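You operate a simulated robot arm through the tools that you are given. There is no shell and no other tool. Be economical: measure what you need, move in short steps, check, and stop when the job is done.

You run a simulated two-armed robot. Do the job below in one go: nothing can be reset, and whatever is moved stays where it is left.

## Task
Bring the green crate over, set out its bottle, and open it and the pot marked GREEN.
Fine: crate to the press table; bottle, cap and lid on the clamp board. Set down upright: white bottle.

It is judged by the outcome, as a careful person would: the job done as asked, and still so three seconds after it is handed in. It fails if anything else is knocked over, pushed out of place, dropped, spilled or broken. A push-on lid holds only when it is set on centred and level and pressed home; a screw cap is set on level and turned clockwise until tight.

## Robot
Two 7-joint arms with three-finger grippers on one trunk, on a base that drives. Base frame: it is fixed to the floor where the robot stands at the start and does not move with it; the origin is under the middle of the robot, x ahead of it, y to its left, z up; the surface under the hand at the start is at about z = 0.7. Units: m, rad, N and s.
The left shoulder is at the start at [0.07, 0.146, 1.112], the right one opposite. With the tool pointing down near the work surface each hand reaches from about 0.22 to 0.66 m from the robot's upright axis, wherever it stands, measured 20 degrees to its own side. Places, roughly: clamp board [0.4, 1.2, 0.8]; grey pot, white pot [0.25, 1.25, 0.75]; press table [0.4, 0.8, 0.8]; white bottle [0.75, 1.5, 0.75]. Payload 2.2 kg a hand.
The tool frame of a hand sits at the grasp point between the pads (the TCP): z along the fingers, y along the line on which they close. The tips reach 0.028 m beyond it. Largest opening 0.102 m; the body of the gripper starts 0.071 m behind the TCP.
Orientation is that of the tool frame in the base frame, as a unit quaternion [w, x, y, z]. With the fingers straight down and closing along the base's y, the tool's x points along the base's -x, its y along +y and its z along -z.

## Interface
- The arms move only by the tool drive_tool. It takes "left_targets", "right_targets" or both (then of equal length, played together; a hand with none holds still); each is a list of rows, each a list of 3 entries, a list of its own where there are three numbers: the shift along the tool's x, y, z in m, then the turn, a rotation vector about the tool's x, y, z in rad, then the opening, from 0 (shut) to 1 (fully open). In form: [[[x, y, z], [rx, ry, rz], claw], ...]. A call has 1 to 12 rows; each row shifts and turns the commanded pose from where the row before left it, along the tool's axes as they then stand. A row lasts 0.2 s, in which the tool goes at most 0.05 m and 0.15 rad; a call with a longer step from one row to the next is refused whole, and so is a gripper value outside its range. Where a pose cannot be reached the arm comes as near as it can. A force on the tool above 40 N (or 10 N above the force at the start of the call, whichever is more), or a blocked arm, ends the call early, and 0.2 s more pass. The fingers move at their own pace and stop on an object; they squeeze with about 43 N. The grip force told is the motor's: it shows also when the fingers shut on nothing. Time passes only in rows, and 0.2 s behind the last, so rows that do not move let the fingers close. It gives the time, the measured TCP pose, the force on the tool (base axes), the opening and the grip force at its end, in the units of the frame above (readings bear some noise), with the torque about the TCP (base axes, N m) and any sound that the robot's microphone picked up.
- Cameras (640 x 400 px; columns grow to the right, rows downward): "scene" is now at [0.1161, 0.0285, 1.3146]; the picture's right is [0.41, -0.91, 0.00], its down [-0.74, -0.33, -0.59] and it looks along [0.53, 0.24, -0.81] (base axes); focal length 254 px, centre (320, 200). "left" rides on the left gripper at [0.072, 0.038, -0.086] in its tool frame; the picture's right is [-0.46, 0.89, 0.00], its down [-0.60, -0.32, -0.73] and it looks along [-0.65, -0.34, 0.68] (tool axes); focal length 256 px, centre (320, 200). "right" rides on the right gripper at [0.069, 0.044, -0.086] in its tool frame; the picture's right is [-0.53, 0.85, 0.00], its down [-0.58, -0.36, -0.73] and it looks along [-0.62, -0.39, 0.68] (tool axes); focal length 256 px, centre (320, 200).
- camera(camera): a new picture of that camera. The clock stands still meanwhile.
- raise_lower(by): slides the trunk up (or, below 0, down) by that many m; the arms and the scene camera ride with it, the base frame stays. It gives what a move gives, with no picture.
- drive_base(legs): drives the robot by 1 to 6 legs, each [ahead, left, turn to the left] in m, m and rad, along the robot's own axes; the way and the turn of a leg run together, so that a leg with both is an arc; at most 1.5 m and 3.142 rad a leg. The arms and the cameras ride along, it lands a little off, and it stops where it bumps. It gives what a move gives.
- turn_head(pan, tilt): turns the head with the scene camera to pan (to the left, within 1.501 rad either way) and tilt (down, from -0.506 to 1.204), counted from straight ahead of the robot. It gives what a move gives.
- pixel_to_xyz(camera, pixels): for up to 12 pixels [column, row] of the newest picture of that camera ("zoom" is the newest enlarged one), the place [x, y, z] in the base frame of the surface seen there, good to about 0.002 m. The clock stands still meanwhile.
- enlarge(camera, box): a new picture of the part [left, top, right, bottom] of that camera's present view, enlarged. The clock stands still meanwhile.
- sign_off(): hands the job in; it is judged then, once.

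Work in short steps. Measure before you move; look again where a grasp or a placing could have gone wrong, and mend it. You have 80 turns and 70 pictures in all, those below and enlarged ones among them. Open the grippers and draw the arms clear of the work before you hand the job in, unless the task says otherwise; then end with one line.

The tools are called after "Request:" by a JSON object that holds its "name" and its "arguments". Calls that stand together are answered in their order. drive_tool: Moves the arms, as the interface text tells. Its arguments: {"type":"object","properties":{"left_targets":{"type":"array","items":{"type":"array"}},"right_targets":{"type":"array","items":{"type":"array"}}},"required":[]} The other tools are called the same way: raise_lower (by) slides the trunk up or down; drive_base (legs) drives the base; turn_head (pan, tilt) turns the head that bears the scene camera; camera (camera) takes a picture; pixel_to_xyz (camera, pixels) gives the place of the surface under pixels of a picture; enlarge (camera, box) takes an enlarged picture of a part of a camera's view; sign_off () hands the job in.

At the start:

```text
time: 0.0
left_position: [0.4101, 0.2881, 1.0298]
left_tcp_rot: [0.0, 0.0, 1.0, 0.0]
left_wrist_force: [-0.1, 0.5, -0.1]
left_torque: [-0.02, 0.02, -0.02]
left_opening: 0.1019
left_grasp_force: 0.0
right_position: [0.574, -0.1443, 1.0118]
right_tcp_rot: [-0.001, 0.0, 1.0, 0.0]
right_wrist_force: [-0.2, 0.3, 0.3]
right_torque: [0.01, -0.03, -0.01]
right_opening: 0.1021
right_grasp_force: 0.0
trunk travel left (down, up): [-0.65, 0.29]
robot x, y, heading: [-0.0026, -0.0022, -0.002]
head pan, tilt: [0.419, 0.946]
```

scene: 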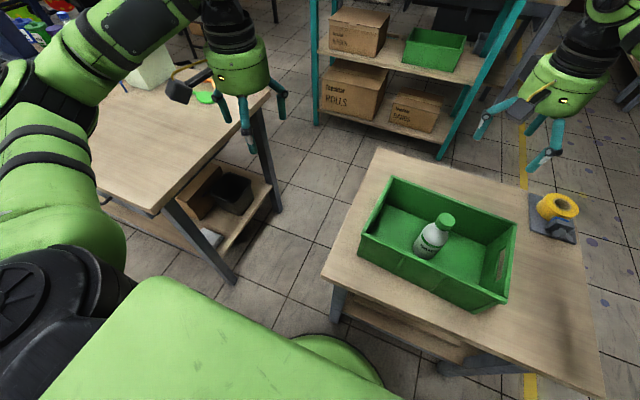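
right: 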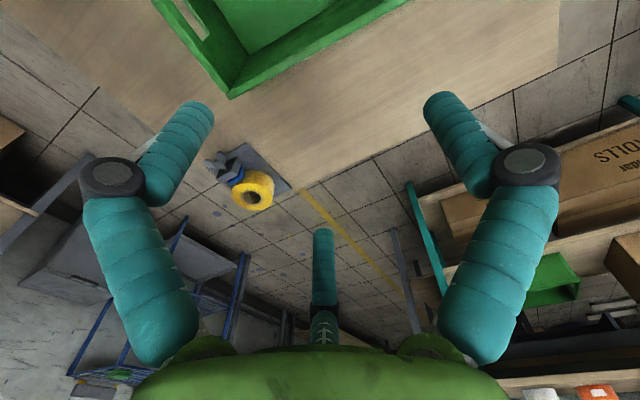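
left: 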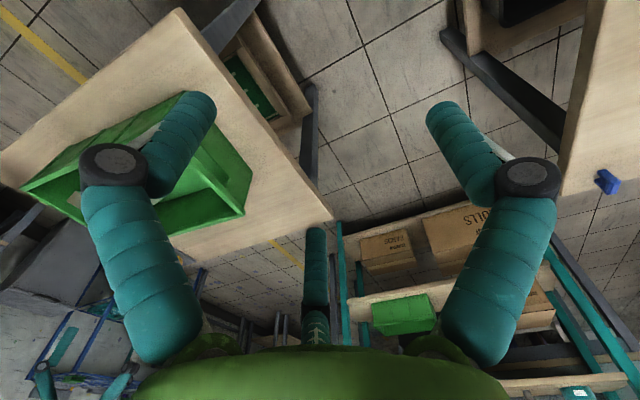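

The scene shows the green crate (about 440,240) with a white, green-capped bottle in it, and the second table is to the left. I measure the crate and turn the head left to see the other table.

Request:
{"name": "pixel_to_xyz", "arguments": {"camera": "scene", "pixels": [[392, 178], [516, 224], [360, 245], [500, 303], [446, 219], [428, 250], [410, 225], [380, 155], [330, 278], [600, 392], [497, 265], [440, 205]]}}

Request:
{"name": "turn_head", "arguments": {"pan": 1.25, "tilt": 0.6}}

Request:
{"name": "camera", "arguments": {"camera": "scene"}}

```text
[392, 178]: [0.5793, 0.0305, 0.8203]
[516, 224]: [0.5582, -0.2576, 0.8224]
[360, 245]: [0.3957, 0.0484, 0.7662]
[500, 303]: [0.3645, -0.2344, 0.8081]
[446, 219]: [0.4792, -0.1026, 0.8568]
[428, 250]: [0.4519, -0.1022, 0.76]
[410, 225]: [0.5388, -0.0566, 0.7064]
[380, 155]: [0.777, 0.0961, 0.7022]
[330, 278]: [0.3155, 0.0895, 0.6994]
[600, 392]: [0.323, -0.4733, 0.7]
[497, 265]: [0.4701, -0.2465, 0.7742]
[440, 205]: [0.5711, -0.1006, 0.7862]
```

```text
time: 1.1
left_position: [0.4094, 0.289, 1.0283]
left_tcp_rot: [0.0, 0.0, 1.0, -0.001]
left_wrist_force: [-0.5, 0.0, 0.0]
left_torque: [0.01, -0.01, 0.01]
left_opening: 0.1021
left_grasp_force: 0.0
right_position: [0.5725, -0.1443, 1.0115]
right_tcp_rot: [0.0, 0.0, 1.0, 0.0]
right_wrist_force: [-0.1, -0.5, 0.3]
right_torque: [0.0, -0.01, 0.01]
right_opening: 0.1023
right_grasp_force: 0.1
trunk travel left (down, up): [-0.65, 0.29]
robot x, y, heading: [-0.0022, -0.0002, 0.002]
head pan, tilt: [1.25, 0.6]
```

```text
66 pictures are left
```

scene: 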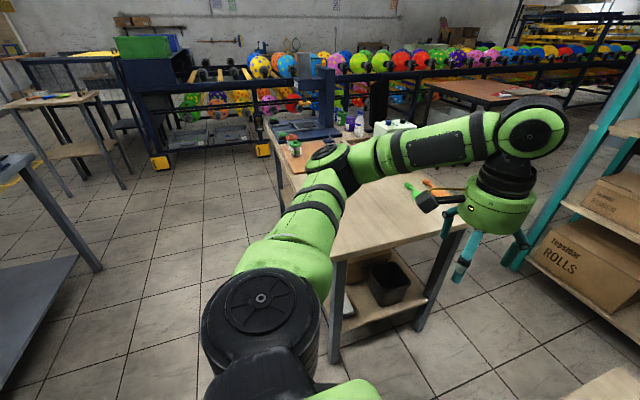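

The left arm hides part of the far table, with items near (290-420, 120-200). I enlarge that region.

Request:
{"name": "enlarge", "arguments": {"camera": "scene", "box": [250, 90, 490, 240]}}

Request:
{"name": "pixel_to_xyz", "arguments": {"camera": "scene", "pixels": [[350, 222], [332, 260], [466, 222], [359, 122], [390, 125], [413, 188], [440, 190], [290, 150], [310, 132], [380, 205]]}}

```text
2.67 times, centred on (370, 165) of scene
```

zoom: 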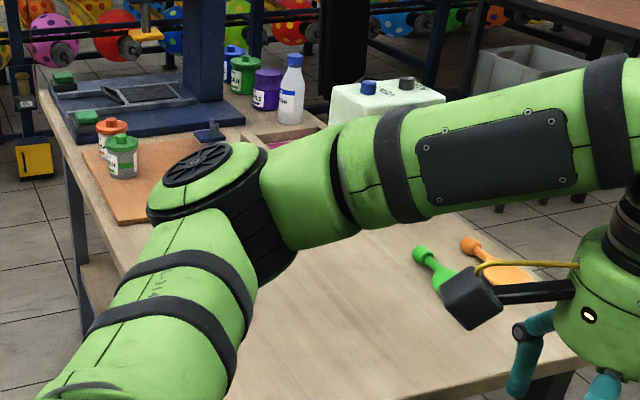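

```text
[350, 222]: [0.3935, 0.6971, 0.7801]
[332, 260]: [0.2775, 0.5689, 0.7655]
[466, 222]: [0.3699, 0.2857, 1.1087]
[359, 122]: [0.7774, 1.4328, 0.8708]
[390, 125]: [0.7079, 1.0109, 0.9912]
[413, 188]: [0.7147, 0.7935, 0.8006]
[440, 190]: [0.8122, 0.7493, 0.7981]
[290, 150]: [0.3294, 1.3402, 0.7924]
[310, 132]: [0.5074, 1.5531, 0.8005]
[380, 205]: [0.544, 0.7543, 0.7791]
```

The far table runs along x≈0.28+ and y 0.57–1.65, with the pots and board near (0.33,1.34). I turn back to the crate to measure its end walls for a two-hand grasp.

Request:
{"name": "turn_head", "arguments": {"pan": -0.2, "tilt": 0.95}}

Request:
{"name": "enlarge", "arguments": {"camera": "scene", "box": [160, 100, 480, 300]}}

```text
time: 2.7
left_position: [0.4106, 0.2891, 1.0292]
left_tcp_rot: [0.0, -0.001, 1.0, -0.001]
left_wrist_force: [-0.1, 0.4, -0.3]
left_torque: [0.0, -0.02, -0.04]
left_opening: 0.1023
left_grasp_force: 0.1
right_position: [0.5756, -0.1448, 1.0118]
right_tcp_rot: [0.0, 0.0, 1.0, 0.0]
right_wrist_force: [0.9, -0.5, -0.4]
right_torque: [0.01, 0.01, 0.0]
right_opening: 0.1018
right_grasp_force: 0.1
trunk travel left (down, up): [-0.65, 0.29]
robot x, y, heading: [-0.0008, 0.0004, 0.002]
head pan, tilt: [-0.201, 0.949]
```

```text
2.00 times, centred on (320, 200) of scene
```

zoom: 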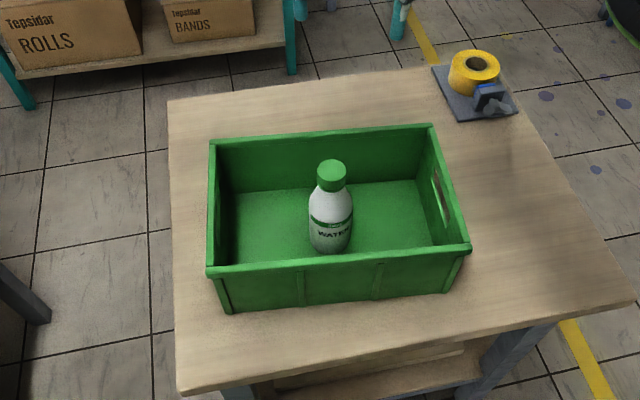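

Request:
{"name": "pixel_to_xyz", "arguments": {"camera": "zoom", "pixels": [[213, 145], [211, 268], [432, 128], [468, 247], [212, 205], [448, 180], [330, 170], [325, 270], [325, 132], [330, 235], [442, 205]]}}

```text
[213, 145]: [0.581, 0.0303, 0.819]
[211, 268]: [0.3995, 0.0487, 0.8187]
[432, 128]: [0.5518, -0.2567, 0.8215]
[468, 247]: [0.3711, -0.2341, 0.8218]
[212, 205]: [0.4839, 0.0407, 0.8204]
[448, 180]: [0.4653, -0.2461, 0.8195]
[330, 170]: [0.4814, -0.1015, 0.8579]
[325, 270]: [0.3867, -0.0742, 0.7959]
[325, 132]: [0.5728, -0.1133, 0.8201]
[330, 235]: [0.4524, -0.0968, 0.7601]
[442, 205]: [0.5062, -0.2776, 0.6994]
```

The crate is yawed about −0.10 rad; end-wall tops are centred at (0.489,0.040,0.82) and (0.461,−0.246,0.82). I bring both hands above them, with a matching yaw.

Request:
{"name": "drive_tool", "arguments": {"left_targets": [[[-0.0131, -0.0416, 0], [0, 0, 0], 1], [[-0.0131, -0.0416, 0], [0, 0, 0], 1], [[-0.0131, -0.0416, 0], [0, 0, 0], 1], [[-0.0131, -0.0416, 0], [0, 0, 0], 1], [[-0.0131, -0.0416, 0], [0, 0, 0], 1], [[-0.0131, -0.0416, 0], [0, 0, 0], 1], [[0, 0, 0], [0, 0, 0.1], 1], [[0, 0, 0.045], [0, 0, 0], 1], [[0, 0, 0.045], [0, 0, 0], 1], [[0, 0, 0], [0, 0, 0], 1]], "right_targets": [[[0.0189, -0.0168, 0], [0, 0, 0], 1], [[0.0189, -0.0168, 0], [0, 0, 0], 1], [[0.0189, -0.0168, 0], [0, 0, 0], 1], [[0.0189, -0.0168, 0], [0, 0, 0], 1], [[0.0189, -0.0168, 0], [0, 0, 0], 1], [[0.0189, -0.0168, 0], [0, 0, 0], 1], [[0, 0, 0], [0, 0, 0.1], 1], [[0, 0, 0.04], [0, 0, 0], 1], [[0, 0, 0.03], [0, 0, 0], 1], [[0, 0, 0], [0, 0, 0], 1]]}}

Request:
{"name": "camera", "arguments": {"camera": "scene"}}

```text
time: 4.9
left_position: [0.4904, 0.0438, 0.9368]
left_tcp_rot: [0.001, 0.049, 0.999, -0.001]
left_wrist_force: [-0.5, 0.1, 0.0]
left_torque: [0.0, -0.02, 0.0]
left_opening: 0.1018
left_grasp_force: 0.1
right_position: [0.4627, -0.2449, 0.9448]
right_tcp_rot: [0.001, 0.05, 0.999, 0.001]
right_wrist_force: [0.2, 0.0, -0.5]
right_torque: [0.02, -0.01, -0.03]
right_opening: 0.1021
right_grasp_force: 0.1
trunk travel left (down, up): [-0.65, 0.29]
robot x, y, heading: [0.0005, -0.0001, 0.0]
head pan, tilt: [-0.201, 0.949]
```

```text
63 pictures are left
```

scene: 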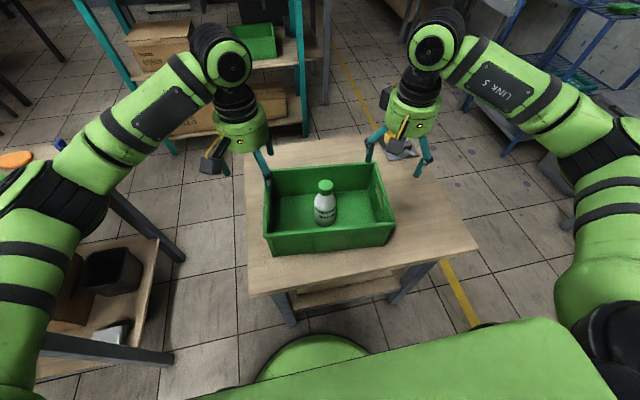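

Both hands are above their walls (about 268,165 and 385,150). I descend to z≈0.803 straddling them and close.

Request:
{"name": "drive_tool", "arguments": {"left_targets": [[[0, -0.004, 0.044], [0, 0, 0], 1], [[0, 0, 0.045], [0, 0, 0], 1], [[0, 0, 0.045], [0, 0, 0], 1], [[0, 0, 0], [0, 0, 0], 1], [[0, 0, 0], [0, 0, 0], 0], [[0, 0, 0], [0, 0, 0], 0], [[0, 0, 0], [0, 0, 0], 0], [[0, 0, 0], [0, 0, 0], 0]], "right_targets": [[[0, 0, 0.047], [0, 0, 0], 1], [[0, 0, 0.047], [0, 0, 0], 1], [[0, 0, 0.047], [0, 0, 0], 1], [[0, 0, 0], [0, 0, 0], 1], [[0, 0, 0], [0, 0, 0], 0], [[0, 0, 0], [0, 0, 0], 0], [[0, 0, 0], [0, 0, 0], 0], [[0, 0, 0], [0, 0, 0], 0]]}}

```text
time: 6.7
left_position: [0.4899, 0.0377, 0.8036]
left_tcp_rot: [0.002, 0.048, 0.999, 0.003]
left_wrist_force: [6.0, 20.1, 1.9]
left_torque: [-0.28, -0.3, 0.13]
left_opening: 0.017
left_grasp_force: 42.5
right_position: [0.462, -0.2508, 0.7983]
right_tcp_rot: [0.0, 0.051, 0.999, -0.002]
right_wrist_force: [-6.9, -18.9, 1.4]
right_torque: [0.15, -0.54, 0.71]
right_opening: 0.0173
right_grasp_force: 42.1
trunk travel left (down, up): [-0.65, 0.29]
robot x, y, heading: [-0.003, 0.001, 0.002]
head pan, tilt: [-0.201, 0.949]
```

Both walls are gripped (opening 17 mm), but the hands squeeze inward by ~20 N. I relax that by spreading the commands a few mm, then lift by 5 cm.

Request:
{"name": "drive_tool", "arguments": {"left_targets": [[[0, 0.003, 0], [0, 0, 0], 0], [[0, 0, -0.02], [0, 0, 0], 0], [[0, 0, -0.03], [0, 0, 0], 0], [[0, 0, -0.03], [0, 0, 0], 0], [[0, 0, 0], [0, 0, 0], 0]], "right_targets": [[[0, -0.004, 0], [0, 0, 0], 0], [[0, 0, -0.02], [0, 0, 0], 0], [[0, 0, -0.03], [0, 0, 0], 0], [[0, 0, -0.03], [0, 0, 0], 0], [[0, 0, 0], [0, 0, 0], 0]]}}

Request:
{"name": "camera", "arguments": {"camera": "scene"}}

```text
time: 7.9
left_position: [0.4877, 0.0399, 0.8847]
left_tcp_rot: [0.0, 0.049, 0.999, 0.001]
left_wrist_force: [5.3, 11.5, -2.8]
left_torque: [-0.17, 0.21, 0.52]
left_opening: 0.0169
left_grasp_force: 41.9
right_position: [0.4623, -0.2481, 0.8786]
right_tcp_rot: [-0.001, 0.05, 0.999, -0.001]
right_wrist_force: [-4.6, -11.4, -3.7]
right_torque: [-0.04, -0.13, 0.77]
right_opening: 0.0168
right_grasp_force: 41.7
trunk travel left (down, up): [-0.65, 0.29]
robot x, y, heading: [0.0007, -0.0031, 0.002]
head pan, tilt: [-0.201, 0.949]
```

```text
62 pictures are left
```

scene: 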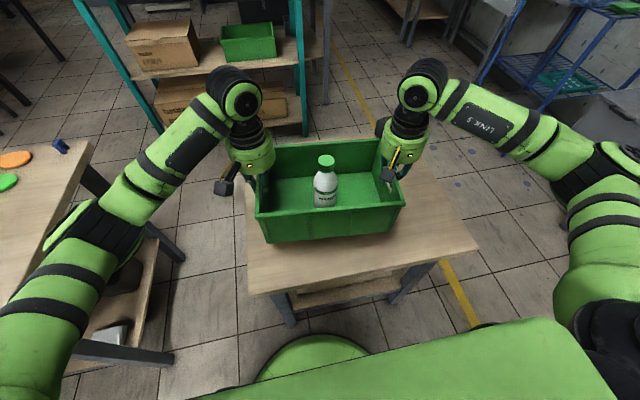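

The crate is lifted level with the bottle still upright. I raise the trunk for clearance, then strafe left along the table fronts, looking left first.

Request:
{"name": "raise_lower", "arguments": {"by": 0.18}}

Request:
{"name": "turn_head", "arguments": {"pan": 0.9, "tilt": 0.8}}

Request:
{"name": "camera", "arguments": {"camera": "scene"}}

```text
time: 9.9
left_position: [0.4887, 0.0409, 1.0644]
left_tcp_rot: [0.001, 0.049, 0.999, 0.0]
left_wrist_force: [5.7, 11.6, -2.6]
left_torque: [-0.18, -0.03, 0.66]
left_opening: 0.0169
left_grasp_force: 42.3
right_position: [0.4617, -0.2488, 1.0595]
right_tcp_rot: [-0.001, 0.05, 0.999, -0.001]
right_wrist_force: [-6.7, -11.2, -3.3]
right_torque: [0.0, 0.06, 0.76]
right_opening: 0.0168
right_grasp_force: 41.9
trunk travel left (down, up): [-0.83, 0.11]
robot x, y, heading: [-0.0002, -0.0002, 0.003]
head pan, tilt: [-0.201, 0.949]
```

```text
time: 11.2
left_position: [0.4877, 0.0389, 1.0651]
left_tcp_rot: [0.0, 0.049, 0.999, 0.0]
left_wrist_force: [6.1, 11.4, -2.0]
left_torque: [-0.18, 0.04, 0.62]
left_opening: 0.0168
left_grasp_force: 42.0
right_position: [0.4609, -0.2482, 1.0595]
right_tcp_rot: [0.0, 0.05, 0.999, 0.001]
right_wrist_force: [-6.7, -11.6, -5.1]
right_torque: [-0.08, 0.02, 0.77]
right_opening: 0.0169
right_grasp_force: 41.2
trunk travel left (down, up): [-0.83, 0.11]
robot x, y, heading: [0.0031, -0.0017, -0.001]
head pan, tilt: [0.901, 0.799]
```

```text
61 pictures are left
```

scene: 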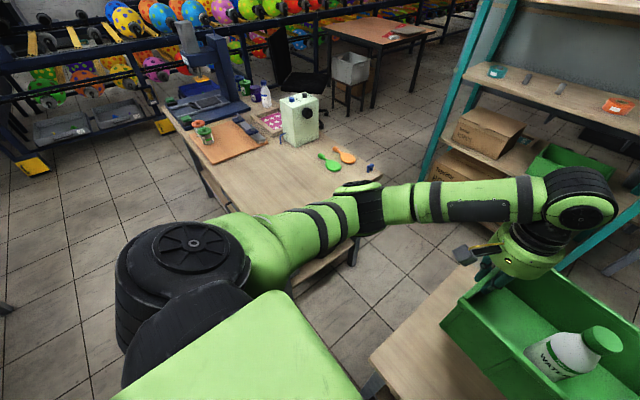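

Now the press table is well seen, with the orange board near (225,140). I measure its edges and objects.

Request:
{"name": "pixel_to_xyz", "arguments": {"camera": "scene", "pixels": [[205, 133], [197, 125], [252, 147], [215, 163], [325, 157], [343, 152], [300, 135], [220, 190], [380, 180], [262, 165], [170, 105], [372, 167]]}}

Request:
{"name": "enlarge", "arguments": {"camera": "scene", "box": [150, 50, 390, 200]}}

```text
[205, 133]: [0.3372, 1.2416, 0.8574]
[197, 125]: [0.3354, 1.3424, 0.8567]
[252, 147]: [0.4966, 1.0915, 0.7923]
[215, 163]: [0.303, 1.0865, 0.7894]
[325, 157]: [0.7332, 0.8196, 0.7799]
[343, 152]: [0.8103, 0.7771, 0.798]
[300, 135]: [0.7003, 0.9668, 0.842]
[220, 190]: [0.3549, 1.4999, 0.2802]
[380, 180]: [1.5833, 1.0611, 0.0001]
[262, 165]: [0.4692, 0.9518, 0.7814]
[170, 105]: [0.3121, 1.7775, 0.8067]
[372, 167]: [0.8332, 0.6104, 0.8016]
```

```text
2.67 times, centred on (270, 125) of scene
```

zoom: 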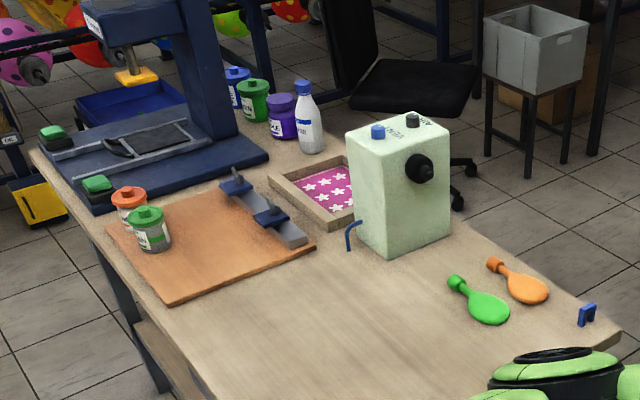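

The clamp board spans roughly x 0.29–0.52, y 1.08–1.4, and table space at (0.47, 0.80) is free. I strafe left 0.90.

Request:
{"name": "drive_base", "arguments": {"legs": [[0, 0.45, 0], [0, 0.45, 0]]}}

Request:
{"name": "turn_head", "arguments": {"pan": 0.2, "tilt": 0.95}}

Request:
{"name": "camera", "arguments": {"camera": "scene"}}

```text
time: 16.3
left_position: [0.4834, 0.9355, 1.0646]
left_tcp_rot: [-0.001, 0.049, 0.999, 0.001]
left_wrist_force: [6.6, 10.2, -1.4]
left_torque: [-0.19, 0.05, 0.66]
left_opening: 0.0165
left_grasp_force: 41.6
right_position: [0.4575, 0.6462, 1.0578]
right_tcp_rot: [-0.001, 0.049, 0.999, 0.0]
right_wrist_force: [-5.5, -11.3, -5.3]
right_torque: [0.03, -0.01, 0.8]
right_opening: 0.0162
right_grasp_force: 41.8
trunk travel left (down, up): [-0.83, 0.11]
robot x, y, heading: [-0.0074, 0.8961, -0.0]
head pan, tilt: [0.901, 0.799]
```

```text
time: 17.3
left_position: [0.4847, 0.9367, 1.0654]
left_tcp_rot: [0.0, 0.048, 0.999, 0.001]
left_wrist_force: [4.2, -1.1, -2.3]
left_torque: [-0.13, -0.05, 0.67]
left_opening: 0.0166
left_grasp_force: 41.9
right_position: [0.457, 0.6484, 1.0588]
right_tcp_rot: [-0.002, 0.049, 0.999, 0.0]
right_wrist_force: [-3.8, 1.1, -3.8]
right_torque: [-0.1, 0.07, 0.66]
right_opening: 0.0165
right_grasp_force: 41.6
trunk travel left (down, up): [-0.83, 0.11]
robot x, y, heading: [-0.0062, 0.8925, 0.0]
head pan, tilt: [0.201, 0.949]
```

```text
59 pictures are left
```

scene: 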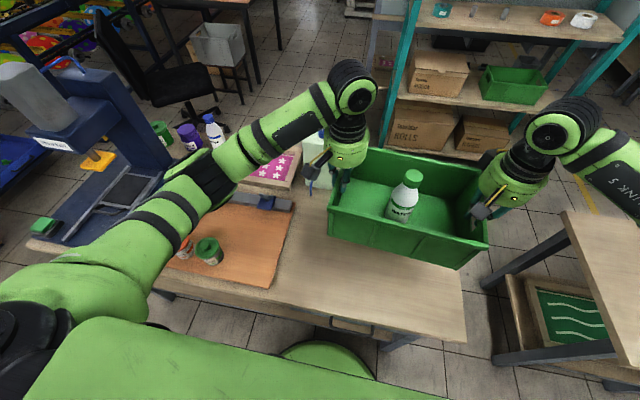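

The crate hangs over the free area, but the left arm passes above the pots (208,245). Before lowering I measure the arm's height there and the table height under the crate.

Request:
{"name": "pixel_to_xyz", "arguments": {"camera": "scene", "pixels": [[180, 210], [215, 175], [140, 235], [260, 135], [100, 260], [208, 245], [185, 248], [330, 290], [400, 320], [450, 290], [320, 225], [60, 280]]}}

Request:
{"name": "enlarge", "arguments": {"camera": "scene", "box": [140, 180, 320, 300]}}

```text
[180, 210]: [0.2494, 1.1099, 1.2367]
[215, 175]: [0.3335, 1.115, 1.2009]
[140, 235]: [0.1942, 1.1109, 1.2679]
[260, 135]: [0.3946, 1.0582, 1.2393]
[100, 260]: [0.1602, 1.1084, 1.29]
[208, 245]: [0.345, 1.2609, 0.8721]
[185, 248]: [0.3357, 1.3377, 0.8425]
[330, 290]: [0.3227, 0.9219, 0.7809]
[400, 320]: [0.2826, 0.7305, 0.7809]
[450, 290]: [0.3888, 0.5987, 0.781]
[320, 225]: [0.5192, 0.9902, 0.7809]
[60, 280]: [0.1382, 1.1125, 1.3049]
```

```text
3.33 times, centred on (230, 240) of scene
```

zoom: 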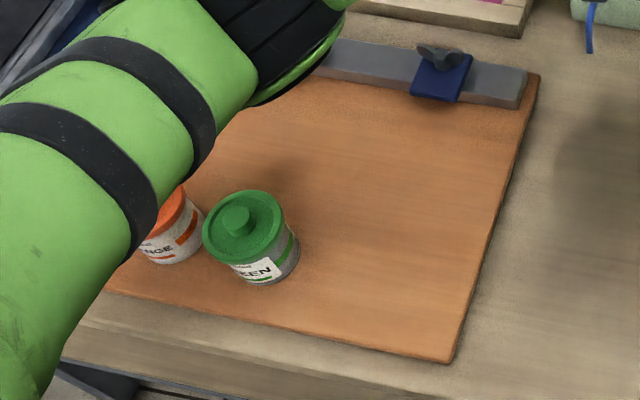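

The arm is at z≈1.2, which leaves clearance over the pots (top 0.87) after an 18 cm drop, and the table is at z=0.781. I lower the trunk by 0.17, then ease down the last bit.

Request:
{"name": "raise_lower", "arguments": {"by": -0.17}}

Request:
{"name": "drive_tool", "arguments": {"left_targets": [[[0, 0, 0.006], [0, 0, 0], 0], [[0, 0, 0.005], [0, 0, 0], 0], [[0, 0, 0], [0, 0, 0], 0]], "right_targets": [[[0, 0, 0.006], [0, 0, 0], 0], [[0, 0, 0.005], [0, 0, 0], 0], [[0, 0, 0], [0, 0, 0], 0]]}}

```text
time: 19.3
left_position: [0.4822, 0.9375, 0.8954]
left_tcp_rot: [0.0, 0.05, 0.999, 0.0]
left_wrist_force: [4.8, -0.5, -1.5]
left_torque: [-0.17, -0.11, 0.69]
left_opening: 0.0164
left_grasp_force: 41.6
right_position: [0.4577, 0.648, 0.8889]
right_tcp_rot: [-0.001, 0.049, 0.999, 0.0]
right_wrist_force: [-6.4, -0.4, -3.3]
right_torque: [-0.12, 0.11, 0.67]
right_opening: 0.0163
right_grasp_force: 41.8
trunk travel left (down, up): [-0.66, 0.28]
robot x, y, heading: [-0.0077, 0.8966, 0.004]
head pan, tilt: [0.201, 0.949]
```

```text
time: 20.1
left_position: [0.4808, 0.9378, 0.8851]
left_tcp_rot: [0.002, 0.049, 0.999, 0.0]
left_wrist_force: [5.3, -3.5, -1.9]
left_torque: [-0.05, -0.83, 0.69]
left_opening: 0.0165
left_grasp_force: 42.0
right_position: [0.4558, 0.6478, 0.8805]
right_tcp_rot: [0.0, 0.049, 0.999, 0.0]
right_wrist_force: [-4.7, 2.8, 5.9]
right_torque: [-0.14, -0.14, 0.81]
right_opening: 0.0165
right_grasp_force: 41.5
trunk travel left (down, up): [-0.66, 0.28]
robot x, y, heading: [-0.0061, 0.8972, 0.002]
head pan, tilt: [0.201, 0.949]
```

The right side has touched (Fz +6). I lower the left 2 mm more, release, and raise both hands.

Request:
{"name": "drive_tool", "arguments": {"left_targets": [[[0, 0, 0.003], [0, 0, 0], 0], [[0, 0, 0], [0, 0, 0], 0], [[0, 0, 0], [0, 0, 0], 0.6], [[0, 0, 0], [0, 0, 0], 0.6], [[0, 0, -0.03], [0, 0, 0], 0.6], [[0, 0, -0.05], [0, 0, 0], 0.6], [[0, 0, -0.05], [0, 0, 0], 0.6], [[0, 0, -0.03], [0, 0, 0], 0.6]], "right_targets": [[[0, 0, 0], [0, 0, 0], 0], [[0, 0, 0], [0, 0, 0], 0], [[0, 0, 0], [0, 0, 0], 0.6], [[0, 0, 0], [0, 0, 0], 0.6], [[0, 0, -0.03], [0, 0, 0], 0.6], [[0, 0, -0.05], [0, 0, 0], 0.6], [[0, 0, -0.05], [0, 0, 0], 0.6], [[0, 0, -0.03], [0, 0, 0], 0.6]]}}

Request:
{"name": "camera", "arguments": {"camera": "scene"}}

```text
time: 21.9
left_position: [0.4789, 0.9394, 1.0405]
left_tcp_rot: [0.0, 0.048, 0.999, 0.0]
left_wrist_force: [-0.8, 0.4, -0.1]
left_torque: [0.02, -0.02, 0.0]
left_opening: 0.0612
left_grasp_force: 0.0
right_position: [0.4539, 0.6498, 1.0388]
right_tcp_rot: [0.0, 0.049, 0.999, -0.001]
right_wrist_force: [-0.6, -0.5, -0.3]
right_torque: [0.0, 0.0, 0.01]
right_opening: 0.061
right_grasp_force: 0.1
trunk travel left (down, up): [-0.66, 0.28]
robot x, y, heading: [-0.0065, 0.8953, -0.003]
head pan, tilt: [0.201, 0.949]
```

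```text
57 pictures are left
```

scene: 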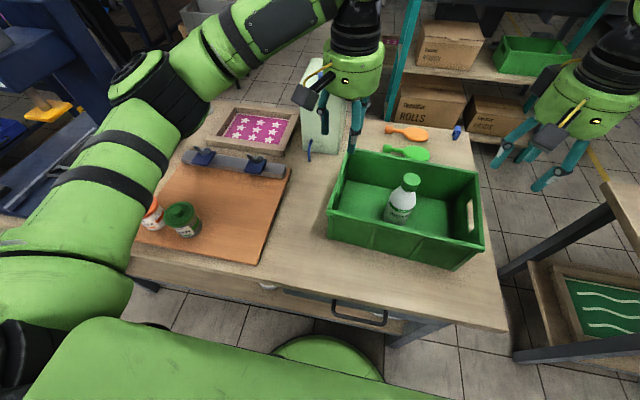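

The crate stands well on the press table. Next is the bottle: I enlarge it to measure the cap and body.

Request:
{"name": "enlarge", "arguments": {"camera": "scene", "box": [344, 155, 464, 230]}}

```text
5.33 times, centred on (404, 192) of scene
```

zoom: 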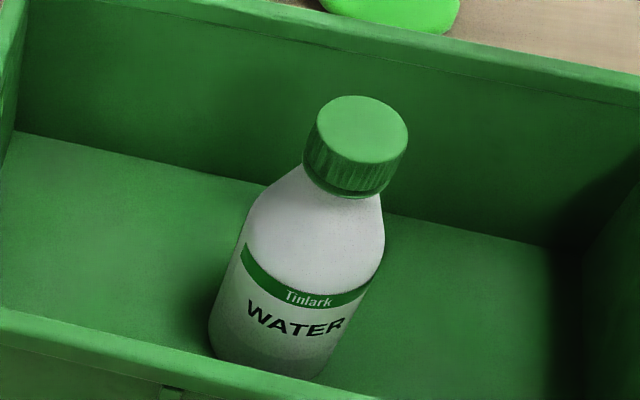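

Request:
{"name": "pixel_to_xyz", "arguments": {"camera": "zoom", "pixels": [[362, 125], [362, 100], [362, 155], [322, 122], [404, 128], [348, 190], [325, 205], [303, 260], [285, 340], [240, 250], [380, 240], [215, 340]]}}

```text
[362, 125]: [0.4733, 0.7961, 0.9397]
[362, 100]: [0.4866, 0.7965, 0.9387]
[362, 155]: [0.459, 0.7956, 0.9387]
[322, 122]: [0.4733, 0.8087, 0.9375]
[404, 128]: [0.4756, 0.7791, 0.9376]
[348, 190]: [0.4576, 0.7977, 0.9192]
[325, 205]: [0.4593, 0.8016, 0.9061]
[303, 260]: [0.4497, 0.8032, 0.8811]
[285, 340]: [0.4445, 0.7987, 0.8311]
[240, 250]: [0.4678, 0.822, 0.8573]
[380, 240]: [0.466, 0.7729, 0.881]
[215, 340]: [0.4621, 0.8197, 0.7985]
```

The cap is centred at (0.474,0.796), top z 0.939, ≈34 mm wide. I move the left hand above it, pre-yawing clockwise to gain unscrewing range, and move the right hand away.

Request:
{"name": "drive_tool", "arguments": {"left_targets": [[[-0.0031, -0.0476, 0], [0, 0, 0], 0.6], [[-0.0031, -0.0476, 0], [0, 0, 0], 0.6], [[-0.0031, -0.0476, 0], [0, 0, 0], 0.6], [[0, 0, 0], [0, 0, 0.145], 0.6], [[0, 0, 0], [0, 0, 0.145], 0.6], [[0, 0, 0], [0, 0, 0.145], 0.6], [[0, 0, 0], [0, 0, 0.145], 0.6], [[0, 0, 0], [0, 0, 0.145], 0.6], [[0, 0, 0], [0, 0, 0.145], 0.6], [[0, 0, 0], [0, 0, 0.145], 0.6], [[0, 0, 0], [0, 0, 0.145], 0.6], [[0, 0, 0], [0, 0, 0.145], 0.6]], "right_targets": [[[0, -0.04, 0], [0, 0, 0], 0.8], [[0, -0.04, 0], [0, 0, 0], 0.8], [[0, -0.04, 0], [0, 0, 0], 0.8], [[0, 0, 0], [0, 0, 0], 0.8], [[0, 0, 0], [0, 0, 0], 0.8], [[0, 0, 0], [0, 0, 0], 0.8], [[0, 0, 0], [0, 0, 0], 0.8], [[0, 0, 0], [0, 0, 0], 0.8], [[0, 0, 0], [0, 0, 0], 0.8], [[0, 0, 0], [0, 0, 0], 0.8], [[0, 0, 0], [0, 0, 0], 0.8], [[0, 0, 0], [0, 0, 0], 0.8]]}}

Request:
{"name": "camera", "arguments": {"camera": "scene"}}

```text
time: 24.5
left_position: [0.4775, 0.7918, 1.0438]
left_tcp_rot: [0.0, 0.646, 0.763, 0.0]
left_wrist_force: [-0.3, -1.3, -0.1]
left_torque: [0.0, 0.02, 0.01]
left_opening: 0.0613
left_grasp_force: 0.0
right_position: [0.4445, 0.5278, 1.0384]
right_tcp_rot: [0.0, 0.049, 0.999, -0.001]
right_wrist_force: [-0.8, -0.5, 0.4]
right_torque: [0.01, 0.01, 0.0]
right_opening: 0.0818
right_grasp_force: 0.0
trunk travel left (down, up): [-0.66, 0.28]
robot x, y, heading: [-0.0067, 0.8955, 0.004]
head pan, tilt: [0.201, 0.949]
```

```text
55 pictures are left
```

scene: 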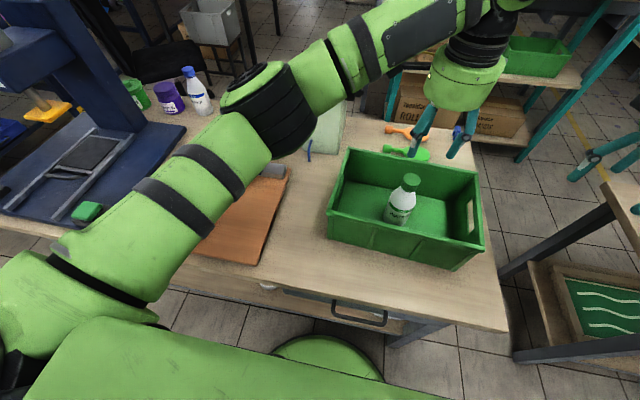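

The left hand is above the bottle with the yaw reached. I descend to the cap top height (z≈0.938) and grip it.

Request:
{"name": "drive_tool", "arguments": {"left_targets": [[[0.0047, -0.0028, 0.03], [0, 0, 0], 0.6], [[0, 0, 0.04], [0, 0, 0], 0.6], [[0, 0, 0.036], [0, 0, 0], 0.6], [[0, 0, 0], [0, 0, 0], 0.6], [[0, 0, 0], [0, 0, 0], 0], [[0, 0, 0], [0, 0, 0], 0], [[0, 0, 0], [0, 0, 0], 0]]}}

Request:
{"name": "enlarge", "arguments": {"camera": "scene", "box": [324, 100, 504, 230]}}

```text
time: 26.1
left_position: [0.471, 0.7982, 0.9344]
left_tcp_rot: [0.0, 0.646, 0.763, 0.0]
left_wrist_force: [0.9, 0.1, 2.6]
left_torque: [-0.02, -0.05, -0.02]
left_opening: 0.0296
left_grasp_force: 42.9
right_position: [0.4432, 0.5278, 1.0388]
right_tcp_rot: [0.0, 0.049, 0.999, -0.001]
right_wrist_force: [0.4, 0.6, 0.1]
right_torque: [-0.03, 0.0, -0.03]
right_opening: 0.0816
right_grasp_force: 0.0
trunk travel left (down, up): [-0.66, 0.28]
robot x, y, heading: [-0.0046, 0.8971, 0.004]
head pan, tilt: [0.201, 0.949]
```

```text
3.08 times, centred on (414, 165) of scene
```

zoom: 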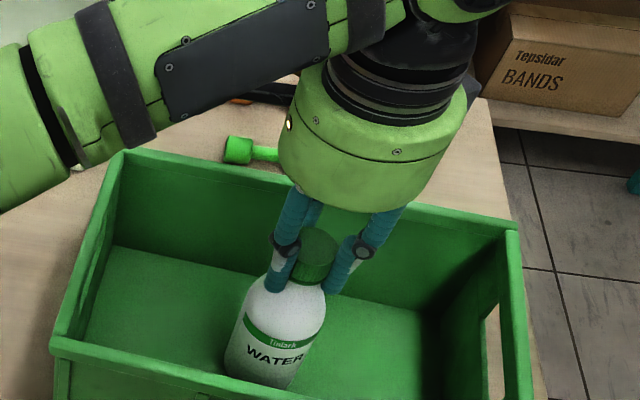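

The cap is gripped (opening 30 mm). I lift 2 cm gently to test, then raise the trunk to clear the crate walls.

Request:
{"name": "drive_tool", "arguments": {"left_targets": [[[0, 0, -0.01], [0, 0, 0], 0], [[0, 0, -0.02], [0, 0, 0], 0], [[0, 0, 0], [0, 0, 0], 0]]}}

Request:
{"name": "raise_lower", "arguments": {"by": 0.16}}

Request:
{"name": "camera", "arguments": {"camera": "scene"}}

```text
time: 26.9
left_position: [0.4735, 0.7979, 0.9636]
left_tcp_rot: [-0.002, 0.646, 0.763, 0.001]
left_wrist_force: [-0.3, -0.7, -2.1]
left_torque: [-0.01, 0.0, 0.01]
left_opening: 0.0297
left_grasp_force: 43.0
right_position: [0.4446, 0.5279, 1.0405]
right_tcp_rot: [-0.001, 0.048, 0.999, -0.001]
right_wrist_force: [0.3, -0.7, -0.2]
right_torque: [0.0, 0.0, -0.01]
right_opening: 0.0816
right_grasp_force: 0.0
trunk travel left (down, up): [-0.66, 0.28]
robot x, y, heading: [-0.0038, 0.8979, 0.006]
head pan, tilt: [0.201, 0.949]
```

```text
time: 28.7
left_position: [0.4734, 0.7975, 1.1241]
left_tcp_rot: [-0.001, 0.645, 0.764, 0.0]
left_wrist_force: [1.0, 0.3, -1.8]
left_torque: [0.0, 0.04, 0.01]
left_opening: 0.0297
left_grasp_force: 42.8
right_position: [0.4444, 0.5281, 1.2001]
right_tcp_rot: [-0.001, 0.049, 0.999, -0.001]
right_wrist_force: [-0.5, -0.3, 1.3]
right_torque: [0.0, -0.03, 0.0]
right_opening: 0.0814
right_grasp_force: 0.0
trunk travel left (down, up): [-0.82, 0.12]
robot x, y, heading: [-0.0071, 0.8934, -0.002]
head pan, tilt: [0.201, 0.949]
```

```text
53 pictures are left
```

scene: 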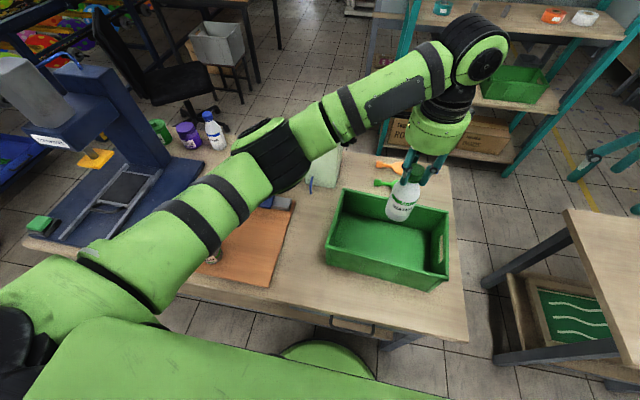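

The bottle hangs clear of the crate. Before strafing left I check where the press and the board lie relative to the left elbow.

Request:
{"name": "pixel_to_xyz", "arguments": {"camera": "scene", "pixels": [[30, 100], [60, 140], [150, 155], [100, 90], [185, 185], [40, 222], [95, 160], [270, 285], [292, 212], [240, 125], [222, 170], [255, 200]]}}

```text
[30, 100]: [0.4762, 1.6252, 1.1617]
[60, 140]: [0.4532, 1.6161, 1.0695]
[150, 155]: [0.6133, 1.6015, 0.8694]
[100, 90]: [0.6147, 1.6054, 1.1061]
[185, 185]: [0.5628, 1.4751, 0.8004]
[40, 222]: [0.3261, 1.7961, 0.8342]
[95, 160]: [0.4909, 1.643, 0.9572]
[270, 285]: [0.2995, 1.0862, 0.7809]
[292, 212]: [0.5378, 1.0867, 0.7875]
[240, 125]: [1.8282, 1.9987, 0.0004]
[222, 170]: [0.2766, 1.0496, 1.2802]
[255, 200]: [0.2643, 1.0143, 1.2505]
```

The press face is at y≥1.6 and the board spans x 0.30–0.54, y≥1.087, so strafing to y≈1.19 is safe. I go and look.

Request:
{"name": "drive_base", "arguments": {"legs": [[0, 0.295, 0]]}}

Request:
{"name": "turn_head", "arguments": {"pan": 0.1, "tilt": 1.0}}

Request:
{"name": "camera", "arguments": {"camera": "scene"}}

```text
time: 30.7
left_position: [0.4733, 1.0844, 1.124]
left_tcp_rot: [-0.001, 0.648, 0.762, 0.001]
left_wrist_force: [0.5, -0.8, -1.0]
left_torque: [0.02, 0.0, 0.01]
left_opening: 0.0298
left_grasp_force: 42.8
right_position: [0.443, 0.8139, 1.1986]
right_tcp_rot: [-0.001, 0.051, 0.999, 0.0]
right_wrist_force: [-0.7, 0.2, 0.4]
right_torque: [0.05, 0.0, -0.02]
right_opening: 0.0814
right_grasp_force: 0.1
trunk travel left (down, up): [-0.82, 0.12]
robot x, y, heading: [0.0002, 1.1846, -0.007]
head pan, tilt: [0.201, 0.949]
```

```text
time: 31.4
left_position: [0.4736, 1.0873, 1.1248]
left_tcp_rot: [0.0, 0.648, 0.762, 0.0]
left_wrist_force: [0.3, -0.3, -1.0]
left_torque: [-0.05, 0.02, -0.02]
left_opening: 0.0297
left_grasp_force: 42.8
right_position: [0.442, 0.8159, 1.1983]
right_tcp_rot: [-0.001, 0.051, 0.999, -0.001]
right_wrist_force: [0.6, 0.2, 0.2]
right_torque: [-0.02, -0.01, -0.01]
right_opening: 0.0817
right_grasp_force: 0.1
trunk travel left (down, up): [-0.82, 0.12]
robot x, y, heading: [-0.0068, 1.1864, -0.003]
head pan, tilt: [0.099, 1.0]
```

```text
52 pictures are left
```

scene: 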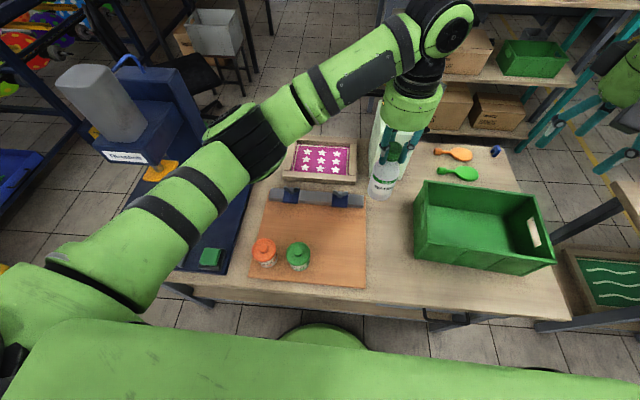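

The board is fully visible with the two pots at (265,250) and (298,256). I measure board height, pots and free space.

Request:
{"name": "enlarge", "arguments": {"camera": "scene", "box": [230, 175, 390, 295]}}

Request:
{"name": "pixel_to_xyz", "arguments": {"camera": "scene", "pixels": [[330, 225], [345, 260], [298, 248], [265, 244], [366, 288], [250, 279], [268, 203], [363, 209], [315, 270], [297, 268], [345, 195], [320, 203]]}}

```text
3.33 times, centred on (310, 235) of scene
```

zoom: 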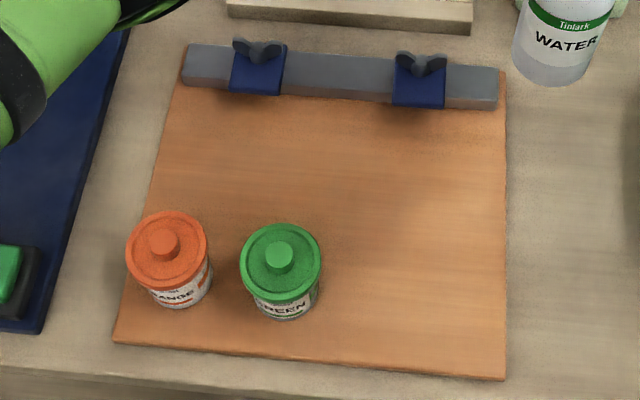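

```text
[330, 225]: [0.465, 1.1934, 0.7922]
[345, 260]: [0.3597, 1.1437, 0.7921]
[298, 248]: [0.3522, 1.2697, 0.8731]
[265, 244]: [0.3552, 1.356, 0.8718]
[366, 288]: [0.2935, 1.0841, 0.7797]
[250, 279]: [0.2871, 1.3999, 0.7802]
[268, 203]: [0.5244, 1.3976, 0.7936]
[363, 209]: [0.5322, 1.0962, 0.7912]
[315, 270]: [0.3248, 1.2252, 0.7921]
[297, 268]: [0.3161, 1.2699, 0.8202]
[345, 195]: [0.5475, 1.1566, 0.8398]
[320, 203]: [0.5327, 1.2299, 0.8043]
```

The board top is z=0.792, with free area to the right of the green pot. I shift the bottle over (0.42,1.145), while the right hand yaws to come in later from the right side and hold the body.

Request:
{"name": "drive_tool", "arguments": {"left_targets": [[[0.0328, -0.0218, 0], [0, 0, 0], 0], [[0.0328, -0.0218, 0], [0, 0, 0], 0], [[0, 0, 0], [0, 0, 0], 0], [[0, 0, 0], [0, 0, 0], 0], [[0, 0, 0], [0, 0, 0], 0], [[0, 0, 0], [0, 0, 0], 0], [[0, 0, 0], [0, 0, 0], 0], [[0, 0, 0], [0, 0, 0], 0], [[0, 0, 0], [0, 0, 0], 0], [[0, 0, 0], [0, 0, 0], 0], [[0, 0, 0], [0, 0, 0], 0], [[0, 0, 0], [0, 0, 0], 0]], "right_targets": [[[0, 0, 0], [0, 0, -0.139], 0.8], [[0, 0, 0], [0, 0, -0.139], 0.8], [[0, 0, 0], [0, 0, -0.139], 0.8], [[0, 0, 0], [0, 0, -0.139], 0.8], [[0, 0, 0], [0, 0, -0.139], 0.8], [[0, 0, 0], [0, 0, -0.139], 0.8], [[0, 0, 0], [0, 0, -0.139], 0.8], [[0, 0, 0], [0, 0, -0.139], 0.8], [[0, 0, 0], [0, 0, -0.139], 0.8], [[0, 0, 0], [0, 0, -0.139], 0.8], [[0, 0, 0], [0, 0, -0.139], 0.8], [[0, 0, 0], [0, 0, -0.139], 0.8]]}}

Request:
{"name": "drive_tool", "arguments": {"right_targets": [[[0, 0, 0], [0, -0.137, 0], 0.8], [[0, 0, 0], [0, -0.137, 0], 0.8], [[0, 0, 0], [0, -0.137, 0], 0.8], [[0, 0, 0], [0, -0.137, 0], 0.8], [[0, 0, 0], [0, -0.137, 0], 0.8], [[0, 0, 0], [0, -0.137, 0], 0.8], [[0, 0, 0], [0, -0.137, 0], 0.8], [[0, 0, 0], [0, 0, 0], 0.8]]}}

Request:
{"name": "camera", "arguments": {"camera": "scene"}}

```text
time: 34.0
left_position: [0.4172, 1.1437, 1.1234]
left_tcp_rot: [0.0, 0.647, 0.762, 0.0]
left_wrist_force: [0.5, 0.4, -1.8]
left_torque: [0.01, 0.01, 0.01]
left_opening: 0.0295
left_grasp_force: 43.1
right_position: [0.2888, 1.0236, 1.1987]
right_tcp_rot: [-0.001, -0.706, 0.709, 0.0]
right_wrist_force: [-0.5, 0.0, -0.3]
right_torque: [0.0, -0.01, 0.02]
right_opening: 0.0814
right_grasp_force: 0.1
right hand out of reach, approached as far as the arm can: row 4, 5, 6, 7, 8, 9, 10, 11, 12
trunk travel left (down, up): [-0.82, 0.12]
robot x, y, heading: [-0.009, 1.1892, -0.004]
head pan, tilt: [0.099, 1.0]
```

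```text
time: 35.8
left_position: [0.4181, 1.1439, 1.1236]
left_tcp_rot: [0.001, 0.648, 0.762, -0.001]
left_wrist_force: [0.3, -0.5, -2.1]
left_torque: [-0.01, 0.0, 0.01]
left_opening: 0.0298
left_grasp_force: 43.2
right_position: [0.2631, 1.0584, 1.2506]
right_tcp_rot: [0.327, -0.624, 0.63, 0.326]
right_wrist_force: [-0.6, -0.1, -0.9]
right_torque: [-0.03, -0.01, -0.03]
right_opening: 0.0815
right_grasp_force: 0.0
right hand out of reach, approached as far as the arm can: row 1, 2, 3, 4, 5, 6, 7
trunk travel left (down, up): [-0.82, 0.12]
robot x, y, heading: [-0.0057, 1.187, -0.006]
head pan, tilt: [0.099, 1.0]
```

```text
50 pictures are left
```

scene: 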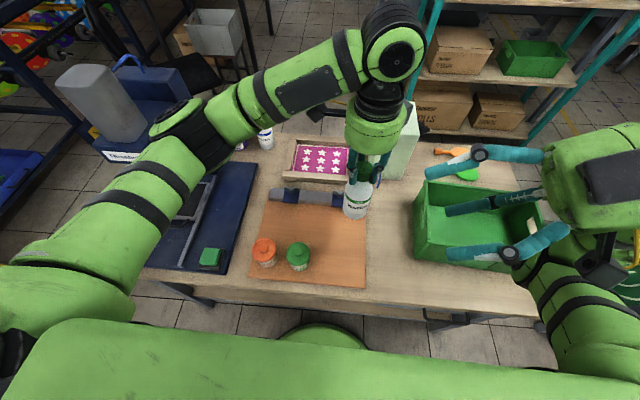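

The bottle hangs over the board; the right hand got its orientation but drifted to (0.26,1.06) for lack of reach. I lower the trunk, then ease the bottle onto the board.

Request:
{"name": "raise_lower", "arguments": {"by": -0.17}}

Request:
{"name": "drive_tool", "arguments": {"left_targets": [[[0, 0, 0.006], [0, 0, 0], 0], [[0, 0, 0.005], [0, 0, 0], 0], [[0, 0, 0.003], [0, 0, 0], 0], [[0, 0, 0], [0, 0, 0], 0]]}}

Request:
{"name": "camera", "arguments": {"camera": "scene"}}

```text
time: 37.7
left_position: [0.4173, 1.1432, 0.9535]
left_tcp_rot: [0.0, 0.648, 0.762, 0.0]
left_wrist_force: [0.4, 0.2, -2.3]
left_torque: [-0.03, -0.01, -0.01]
left_opening: 0.0298
left_grasp_force: 43.5
right_position: [0.2639, 1.0593, 1.0808]
right_tcp_rot: [0.326, -0.625, 0.63, 0.325]
right_wrist_force: [1.2, 0.4, -0.3]
right_torque: [-0.04, -0.01, 0.0]
right_opening: 0.0815
right_grasp_force: 0.0
trunk travel left (down, up): [-0.65, 0.29]
robot x, y, heading: [-0.0045, 1.1874, -0.004]
head pan, tilt: [0.099, 1.0]
```

```text
time: 38.7
left_position: [0.4173, 1.1423, 0.9409]
left_tcp_rot: [0.001, 0.647, 0.762, 0.0]
left_wrist_force: [1.9, -0.2, 5.0]
left_torque: [0.01, -0.16, 0.0]
left_opening: 0.0298
left_grasp_force: 43.2
right_position: [0.2641, 1.0591, 1.081]
right_tcp_rot: [0.326, -0.625, 0.631, 0.325]
right_wrist_force: [0.0, 0.3, 1.0]
right_torque: [0.0, -0.02, 0.01]
right_opening: 0.0816
right_grasp_force: 0.0
trunk travel left (down, up): [-0.65, 0.29]
robot x, y, heading: [-0.003, 1.1871, -0.004]
head pan, tilt: [0.099, 1.0]
```

```text
49 pictures are left
```

scene: 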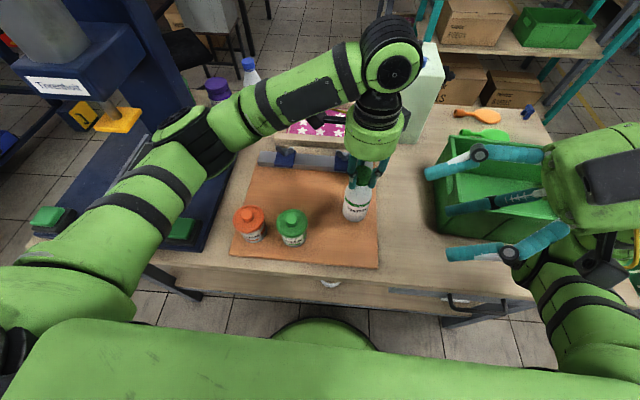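

The bottle stands on the board (Fz +5) and is still held by the cap. Before lowering the right hand I check the right forearm heights near the crate.

Request:
{"name": "pixel_to_xyz", "arguments": {"camera": "scene", "pixels": [[570, 300], [600, 340], [560, 270], [600, 275], [560, 200], [520, 250], [600, 170], [448, 172], [468, 253], [545, 300], [630, 380], [380, 125]]}}

Request:
{"name": "drive_tool", "arguments": {"right_targets": [[[0.0245, 0, 0.0173], [0, 0, 0], 1], [[0, 0, 0], [0, 0, 0], 1]]}}

```text
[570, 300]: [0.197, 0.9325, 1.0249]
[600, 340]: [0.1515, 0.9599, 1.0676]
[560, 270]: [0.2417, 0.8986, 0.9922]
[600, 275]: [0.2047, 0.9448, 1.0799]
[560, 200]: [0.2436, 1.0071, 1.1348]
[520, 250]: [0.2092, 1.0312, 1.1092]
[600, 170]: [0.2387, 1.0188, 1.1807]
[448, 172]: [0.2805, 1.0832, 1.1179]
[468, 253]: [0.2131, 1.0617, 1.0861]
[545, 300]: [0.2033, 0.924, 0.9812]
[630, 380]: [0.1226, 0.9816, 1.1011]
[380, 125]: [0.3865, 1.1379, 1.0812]
```

```text
time: 39.3
left_position: [0.4171, 1.1425, 0.9409]
left_tcp_rot: [0.001, 0.648, 0.762, 0.002]
left_wrist_force: [2.6, -1.1, 6.7]
left_torque: [-0.02, -0.23, -0.02]
left_opening: 0.03
left_grasp_force: 43.3
right_position: [0.2637, 1.0584, 1.0825]
right_tcp_rot: [0.326, -0.625, 0.631, 0.325]
right_wrist_force: [0.1, -0.3, 0.6]
right_torque: [0.02, 0.02, 0.02]
right_opening: 0.1018
right_grasp_force: 0.0
right hand out of reach, approached as far as the arm can: row 1
trunk travel left (down, up): [-0.65, 0.29]
robot x, y, heading: [-0.0051, 1.1905, -0.007]
head pan, tilt: [0.099, 1.0]
```

The right hand did not move, reported out of reach, so the pose it is being held to is unclear. I test with a small safe shift (+y 3 cm, −x 2 cm).

Request:
{"name": "drive_tool", "arguments": {"right_targets": [[[-0.0173, 0.02, 0.0245], [0, 0, 0], 1], [[0, 0, 0], [0, 0, 0], 1]]}}

```text
time: 39.9
left_position: [0.4166, 1.1425, 0.9398]
left_tcp_rot: [0.0, 0.647, 0.762, 0.001]
left_wrist_force: [3.5, -0.4, 9.8]
left_torque: [0.08, -0.25, 0.01]
left_opening: 0.0297
left_grasp_force: 43.1
right_position: [0.265, 1.0818, 1.0933]
right_tcp_rot: [0.325, -0.625, 0.63, 0.326]
right_wrist_force: [0.0, 0.2, 0.2]
right_torque: [0.02, 0.01, 0.0]
right_opening: 0.1019
right_grasp_force: 0.0
right hand out of reach, approached as far as the arm can: row 1
trunk travel left (down, up): [-0.65, 0.29]
robot x, y, heading: [-0.0058, 1.1926, -0.002]
head pan, tilt: [0.099, 1.0]
```

The hand only creeps since pointing straight +y here is at the arm's limit. I release the bottle (it stands), raise the left hand, and then back the base and raise the trunk so the right hand can come in diagonally.

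Request:
{"name": "drive_tool", "arguments": {"left_targets": [[[0, 0, -0.001], [0, 0, 0], 0], [[0, 0, 0], [0, 0, 0], 0.6], [[0, 0, 0], [0, 0, 0], 0.6], [[0, 0, -0.03], [0, 0, 0], 0.6], [[0, 0, -0.04], [0, 0, 0], 0.6], [[0, 0, -0.04], [0, 0, 0], 0.6], [[0, 0, 0], [0, 0, 0], 0.6]]}}

Request:
{"name": "raise_lower", "arguments": {"by": 0.1}}

Request:
{"name": "drive_base", "arguments": {"legs": [[-0.15, 0, 0]]}}

Request:
{"name": "drive_tool", "arguments": {"right_targets": [[[0, 0, 0], [0.1144, 0, 0.0806], 1], [[0, 0, 0], [0.1144, 0, 0.0806], 1], [[0, 0, 0], [0.1144, 0, 0.0806], 1], [[0, 0, 0], [0.1144, 0, 0.0806], 1], [[0, 0, 0], [0.1144, 0, 0.0806], 1], [[0, 0, 0], [0.1144, 0, 0.0806], 1], [[0, 0, 0], [0.1144, 0, 0.0806], 1], [[0, 0, 0], [0, 0, 0], 1]]}}

Request:
{"name": "camera", "arguments": {"camera": "scene"}}

```text
time: 41.5
left_position: [0.4187, 1.141, 1.0506]
left_tcp_rot: [0.0, 0.648, 0.762, 0.0]
left_wrist_force: [0.0, 0.8, 0.9]
left_torque: [0.0, 0.04, -0.03]
left_opening: 0.0614
left_grasp_force: 0.1
right_position: [0.266, 1.0832, 1.0929]
right_tcp_rot: [0.324, -0.626, 0.63, 0.326]
right_wrist_force: [-0.3, -0.4, -0.7]
right_torque: [0.0, -0.01, 0.04]
right_opening: 0.1023
right_grasp_force: 0.1
trunk travel left (down, up): [-0.65, 0.29]
robot x, y, heading: [-0.0045, 1.1933, -0.003]
head pan, tilt: [0.099, 1.0]
```

```text
time: 42.8
left_position: [0.4198, 1.1419, 1.1506]
left_tcp_rot: [0.0, 0.647, 0.762, 0.0]
left_wrist_force: [-0.1, -0.1, -0.1]
left_torque: [-0.02, -0.01, 0.0]
left_opening: 0.061
left_grasp_force: 0.1
right_position: [0.2669, 1.082, 1.1932]
right_tcp_rot: [0.325, -0.625, 0.63, 0.326]
right_wrist_force: [0.7, -0.3, -0.4]
right_torque: [0.01, -0.03, -0.01]
right_opening: 0.1019
right_grasp_force: 0.1
trunk travel left (down, up): [-0.75, 0.19]
robot x, y, heading: [-0.0046, 1.1894, -0.004]
head pan, tilt: [0.099, 1.0]
```

```text
time: 44.2
left_position: [0.2689, 1.142, 1.1486]
left_tcp_rot: [-0.001, 0.647, 0.762, 0.0]
left_wrist_force: [-0.1, -0.3, 0.8]
left_torque: [0.03, 0.06, -0.01]
left_opening: 0.0613
left_grasp_force: 0.0
right_position: [0.1173, 1.0831, 1.193]
right_tcp_rot: [0.324, -0.625, 0.631, 0.327]
right_wrist_force: [0.2, -0.6, -0.8]
right_torque: [-0.03, 0.0, 0.05]
right_opening: 0.1019
right_grasp_force: 0.1
trunk travel left (down, up): [-0.75, 0.19]
robot x, y, heading: [-0.1593, 1.1889, -0.01]
head pan, tilt: [0.099, 1.0]
```

```text
time: 46.0
left_position: [0.2683, 1.1416, 1.151]
left_tcp_rot: [0.0, 0.647, 0.762, 0.0]
left_wrist_force: [-0.7, 0.1, -0.1]
left_torque: [0.04, -0.04, 0.04]
left_opening: 0.0613
left_grasp_force: 0.0
right_position: [0.208, 1.0533, 1.2702]
right_tcp_rot: [0.437, -0.256, 0.852, 0.134]
right_wrist_force: [0.1, 0.5, -0.2]
right_torque: [-0.01, 0.0, 0.0]
right_opening: 0.1021
right_grasp_force: 0.1
right hand out of reach, approached as far as the arm can: row 1, 2, 3, 4, 5, 6, 7
trunk travel left (down, up): [-0.75, 0.19]
robot x, y, heading: [-0.1551, 1.1853, 0.001]
head pan, tilt: [0.099, 1.0]
```

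```text
48 pictures are left
```

scene: 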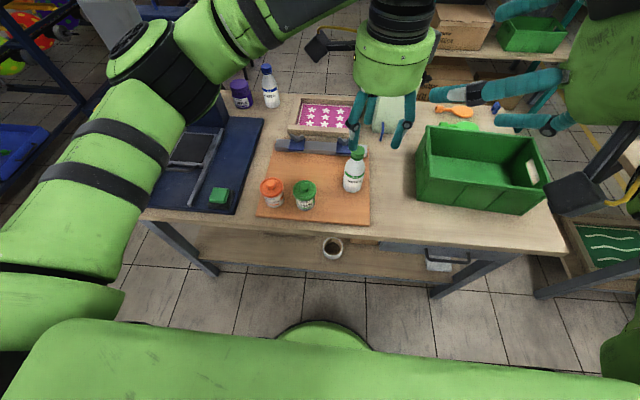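

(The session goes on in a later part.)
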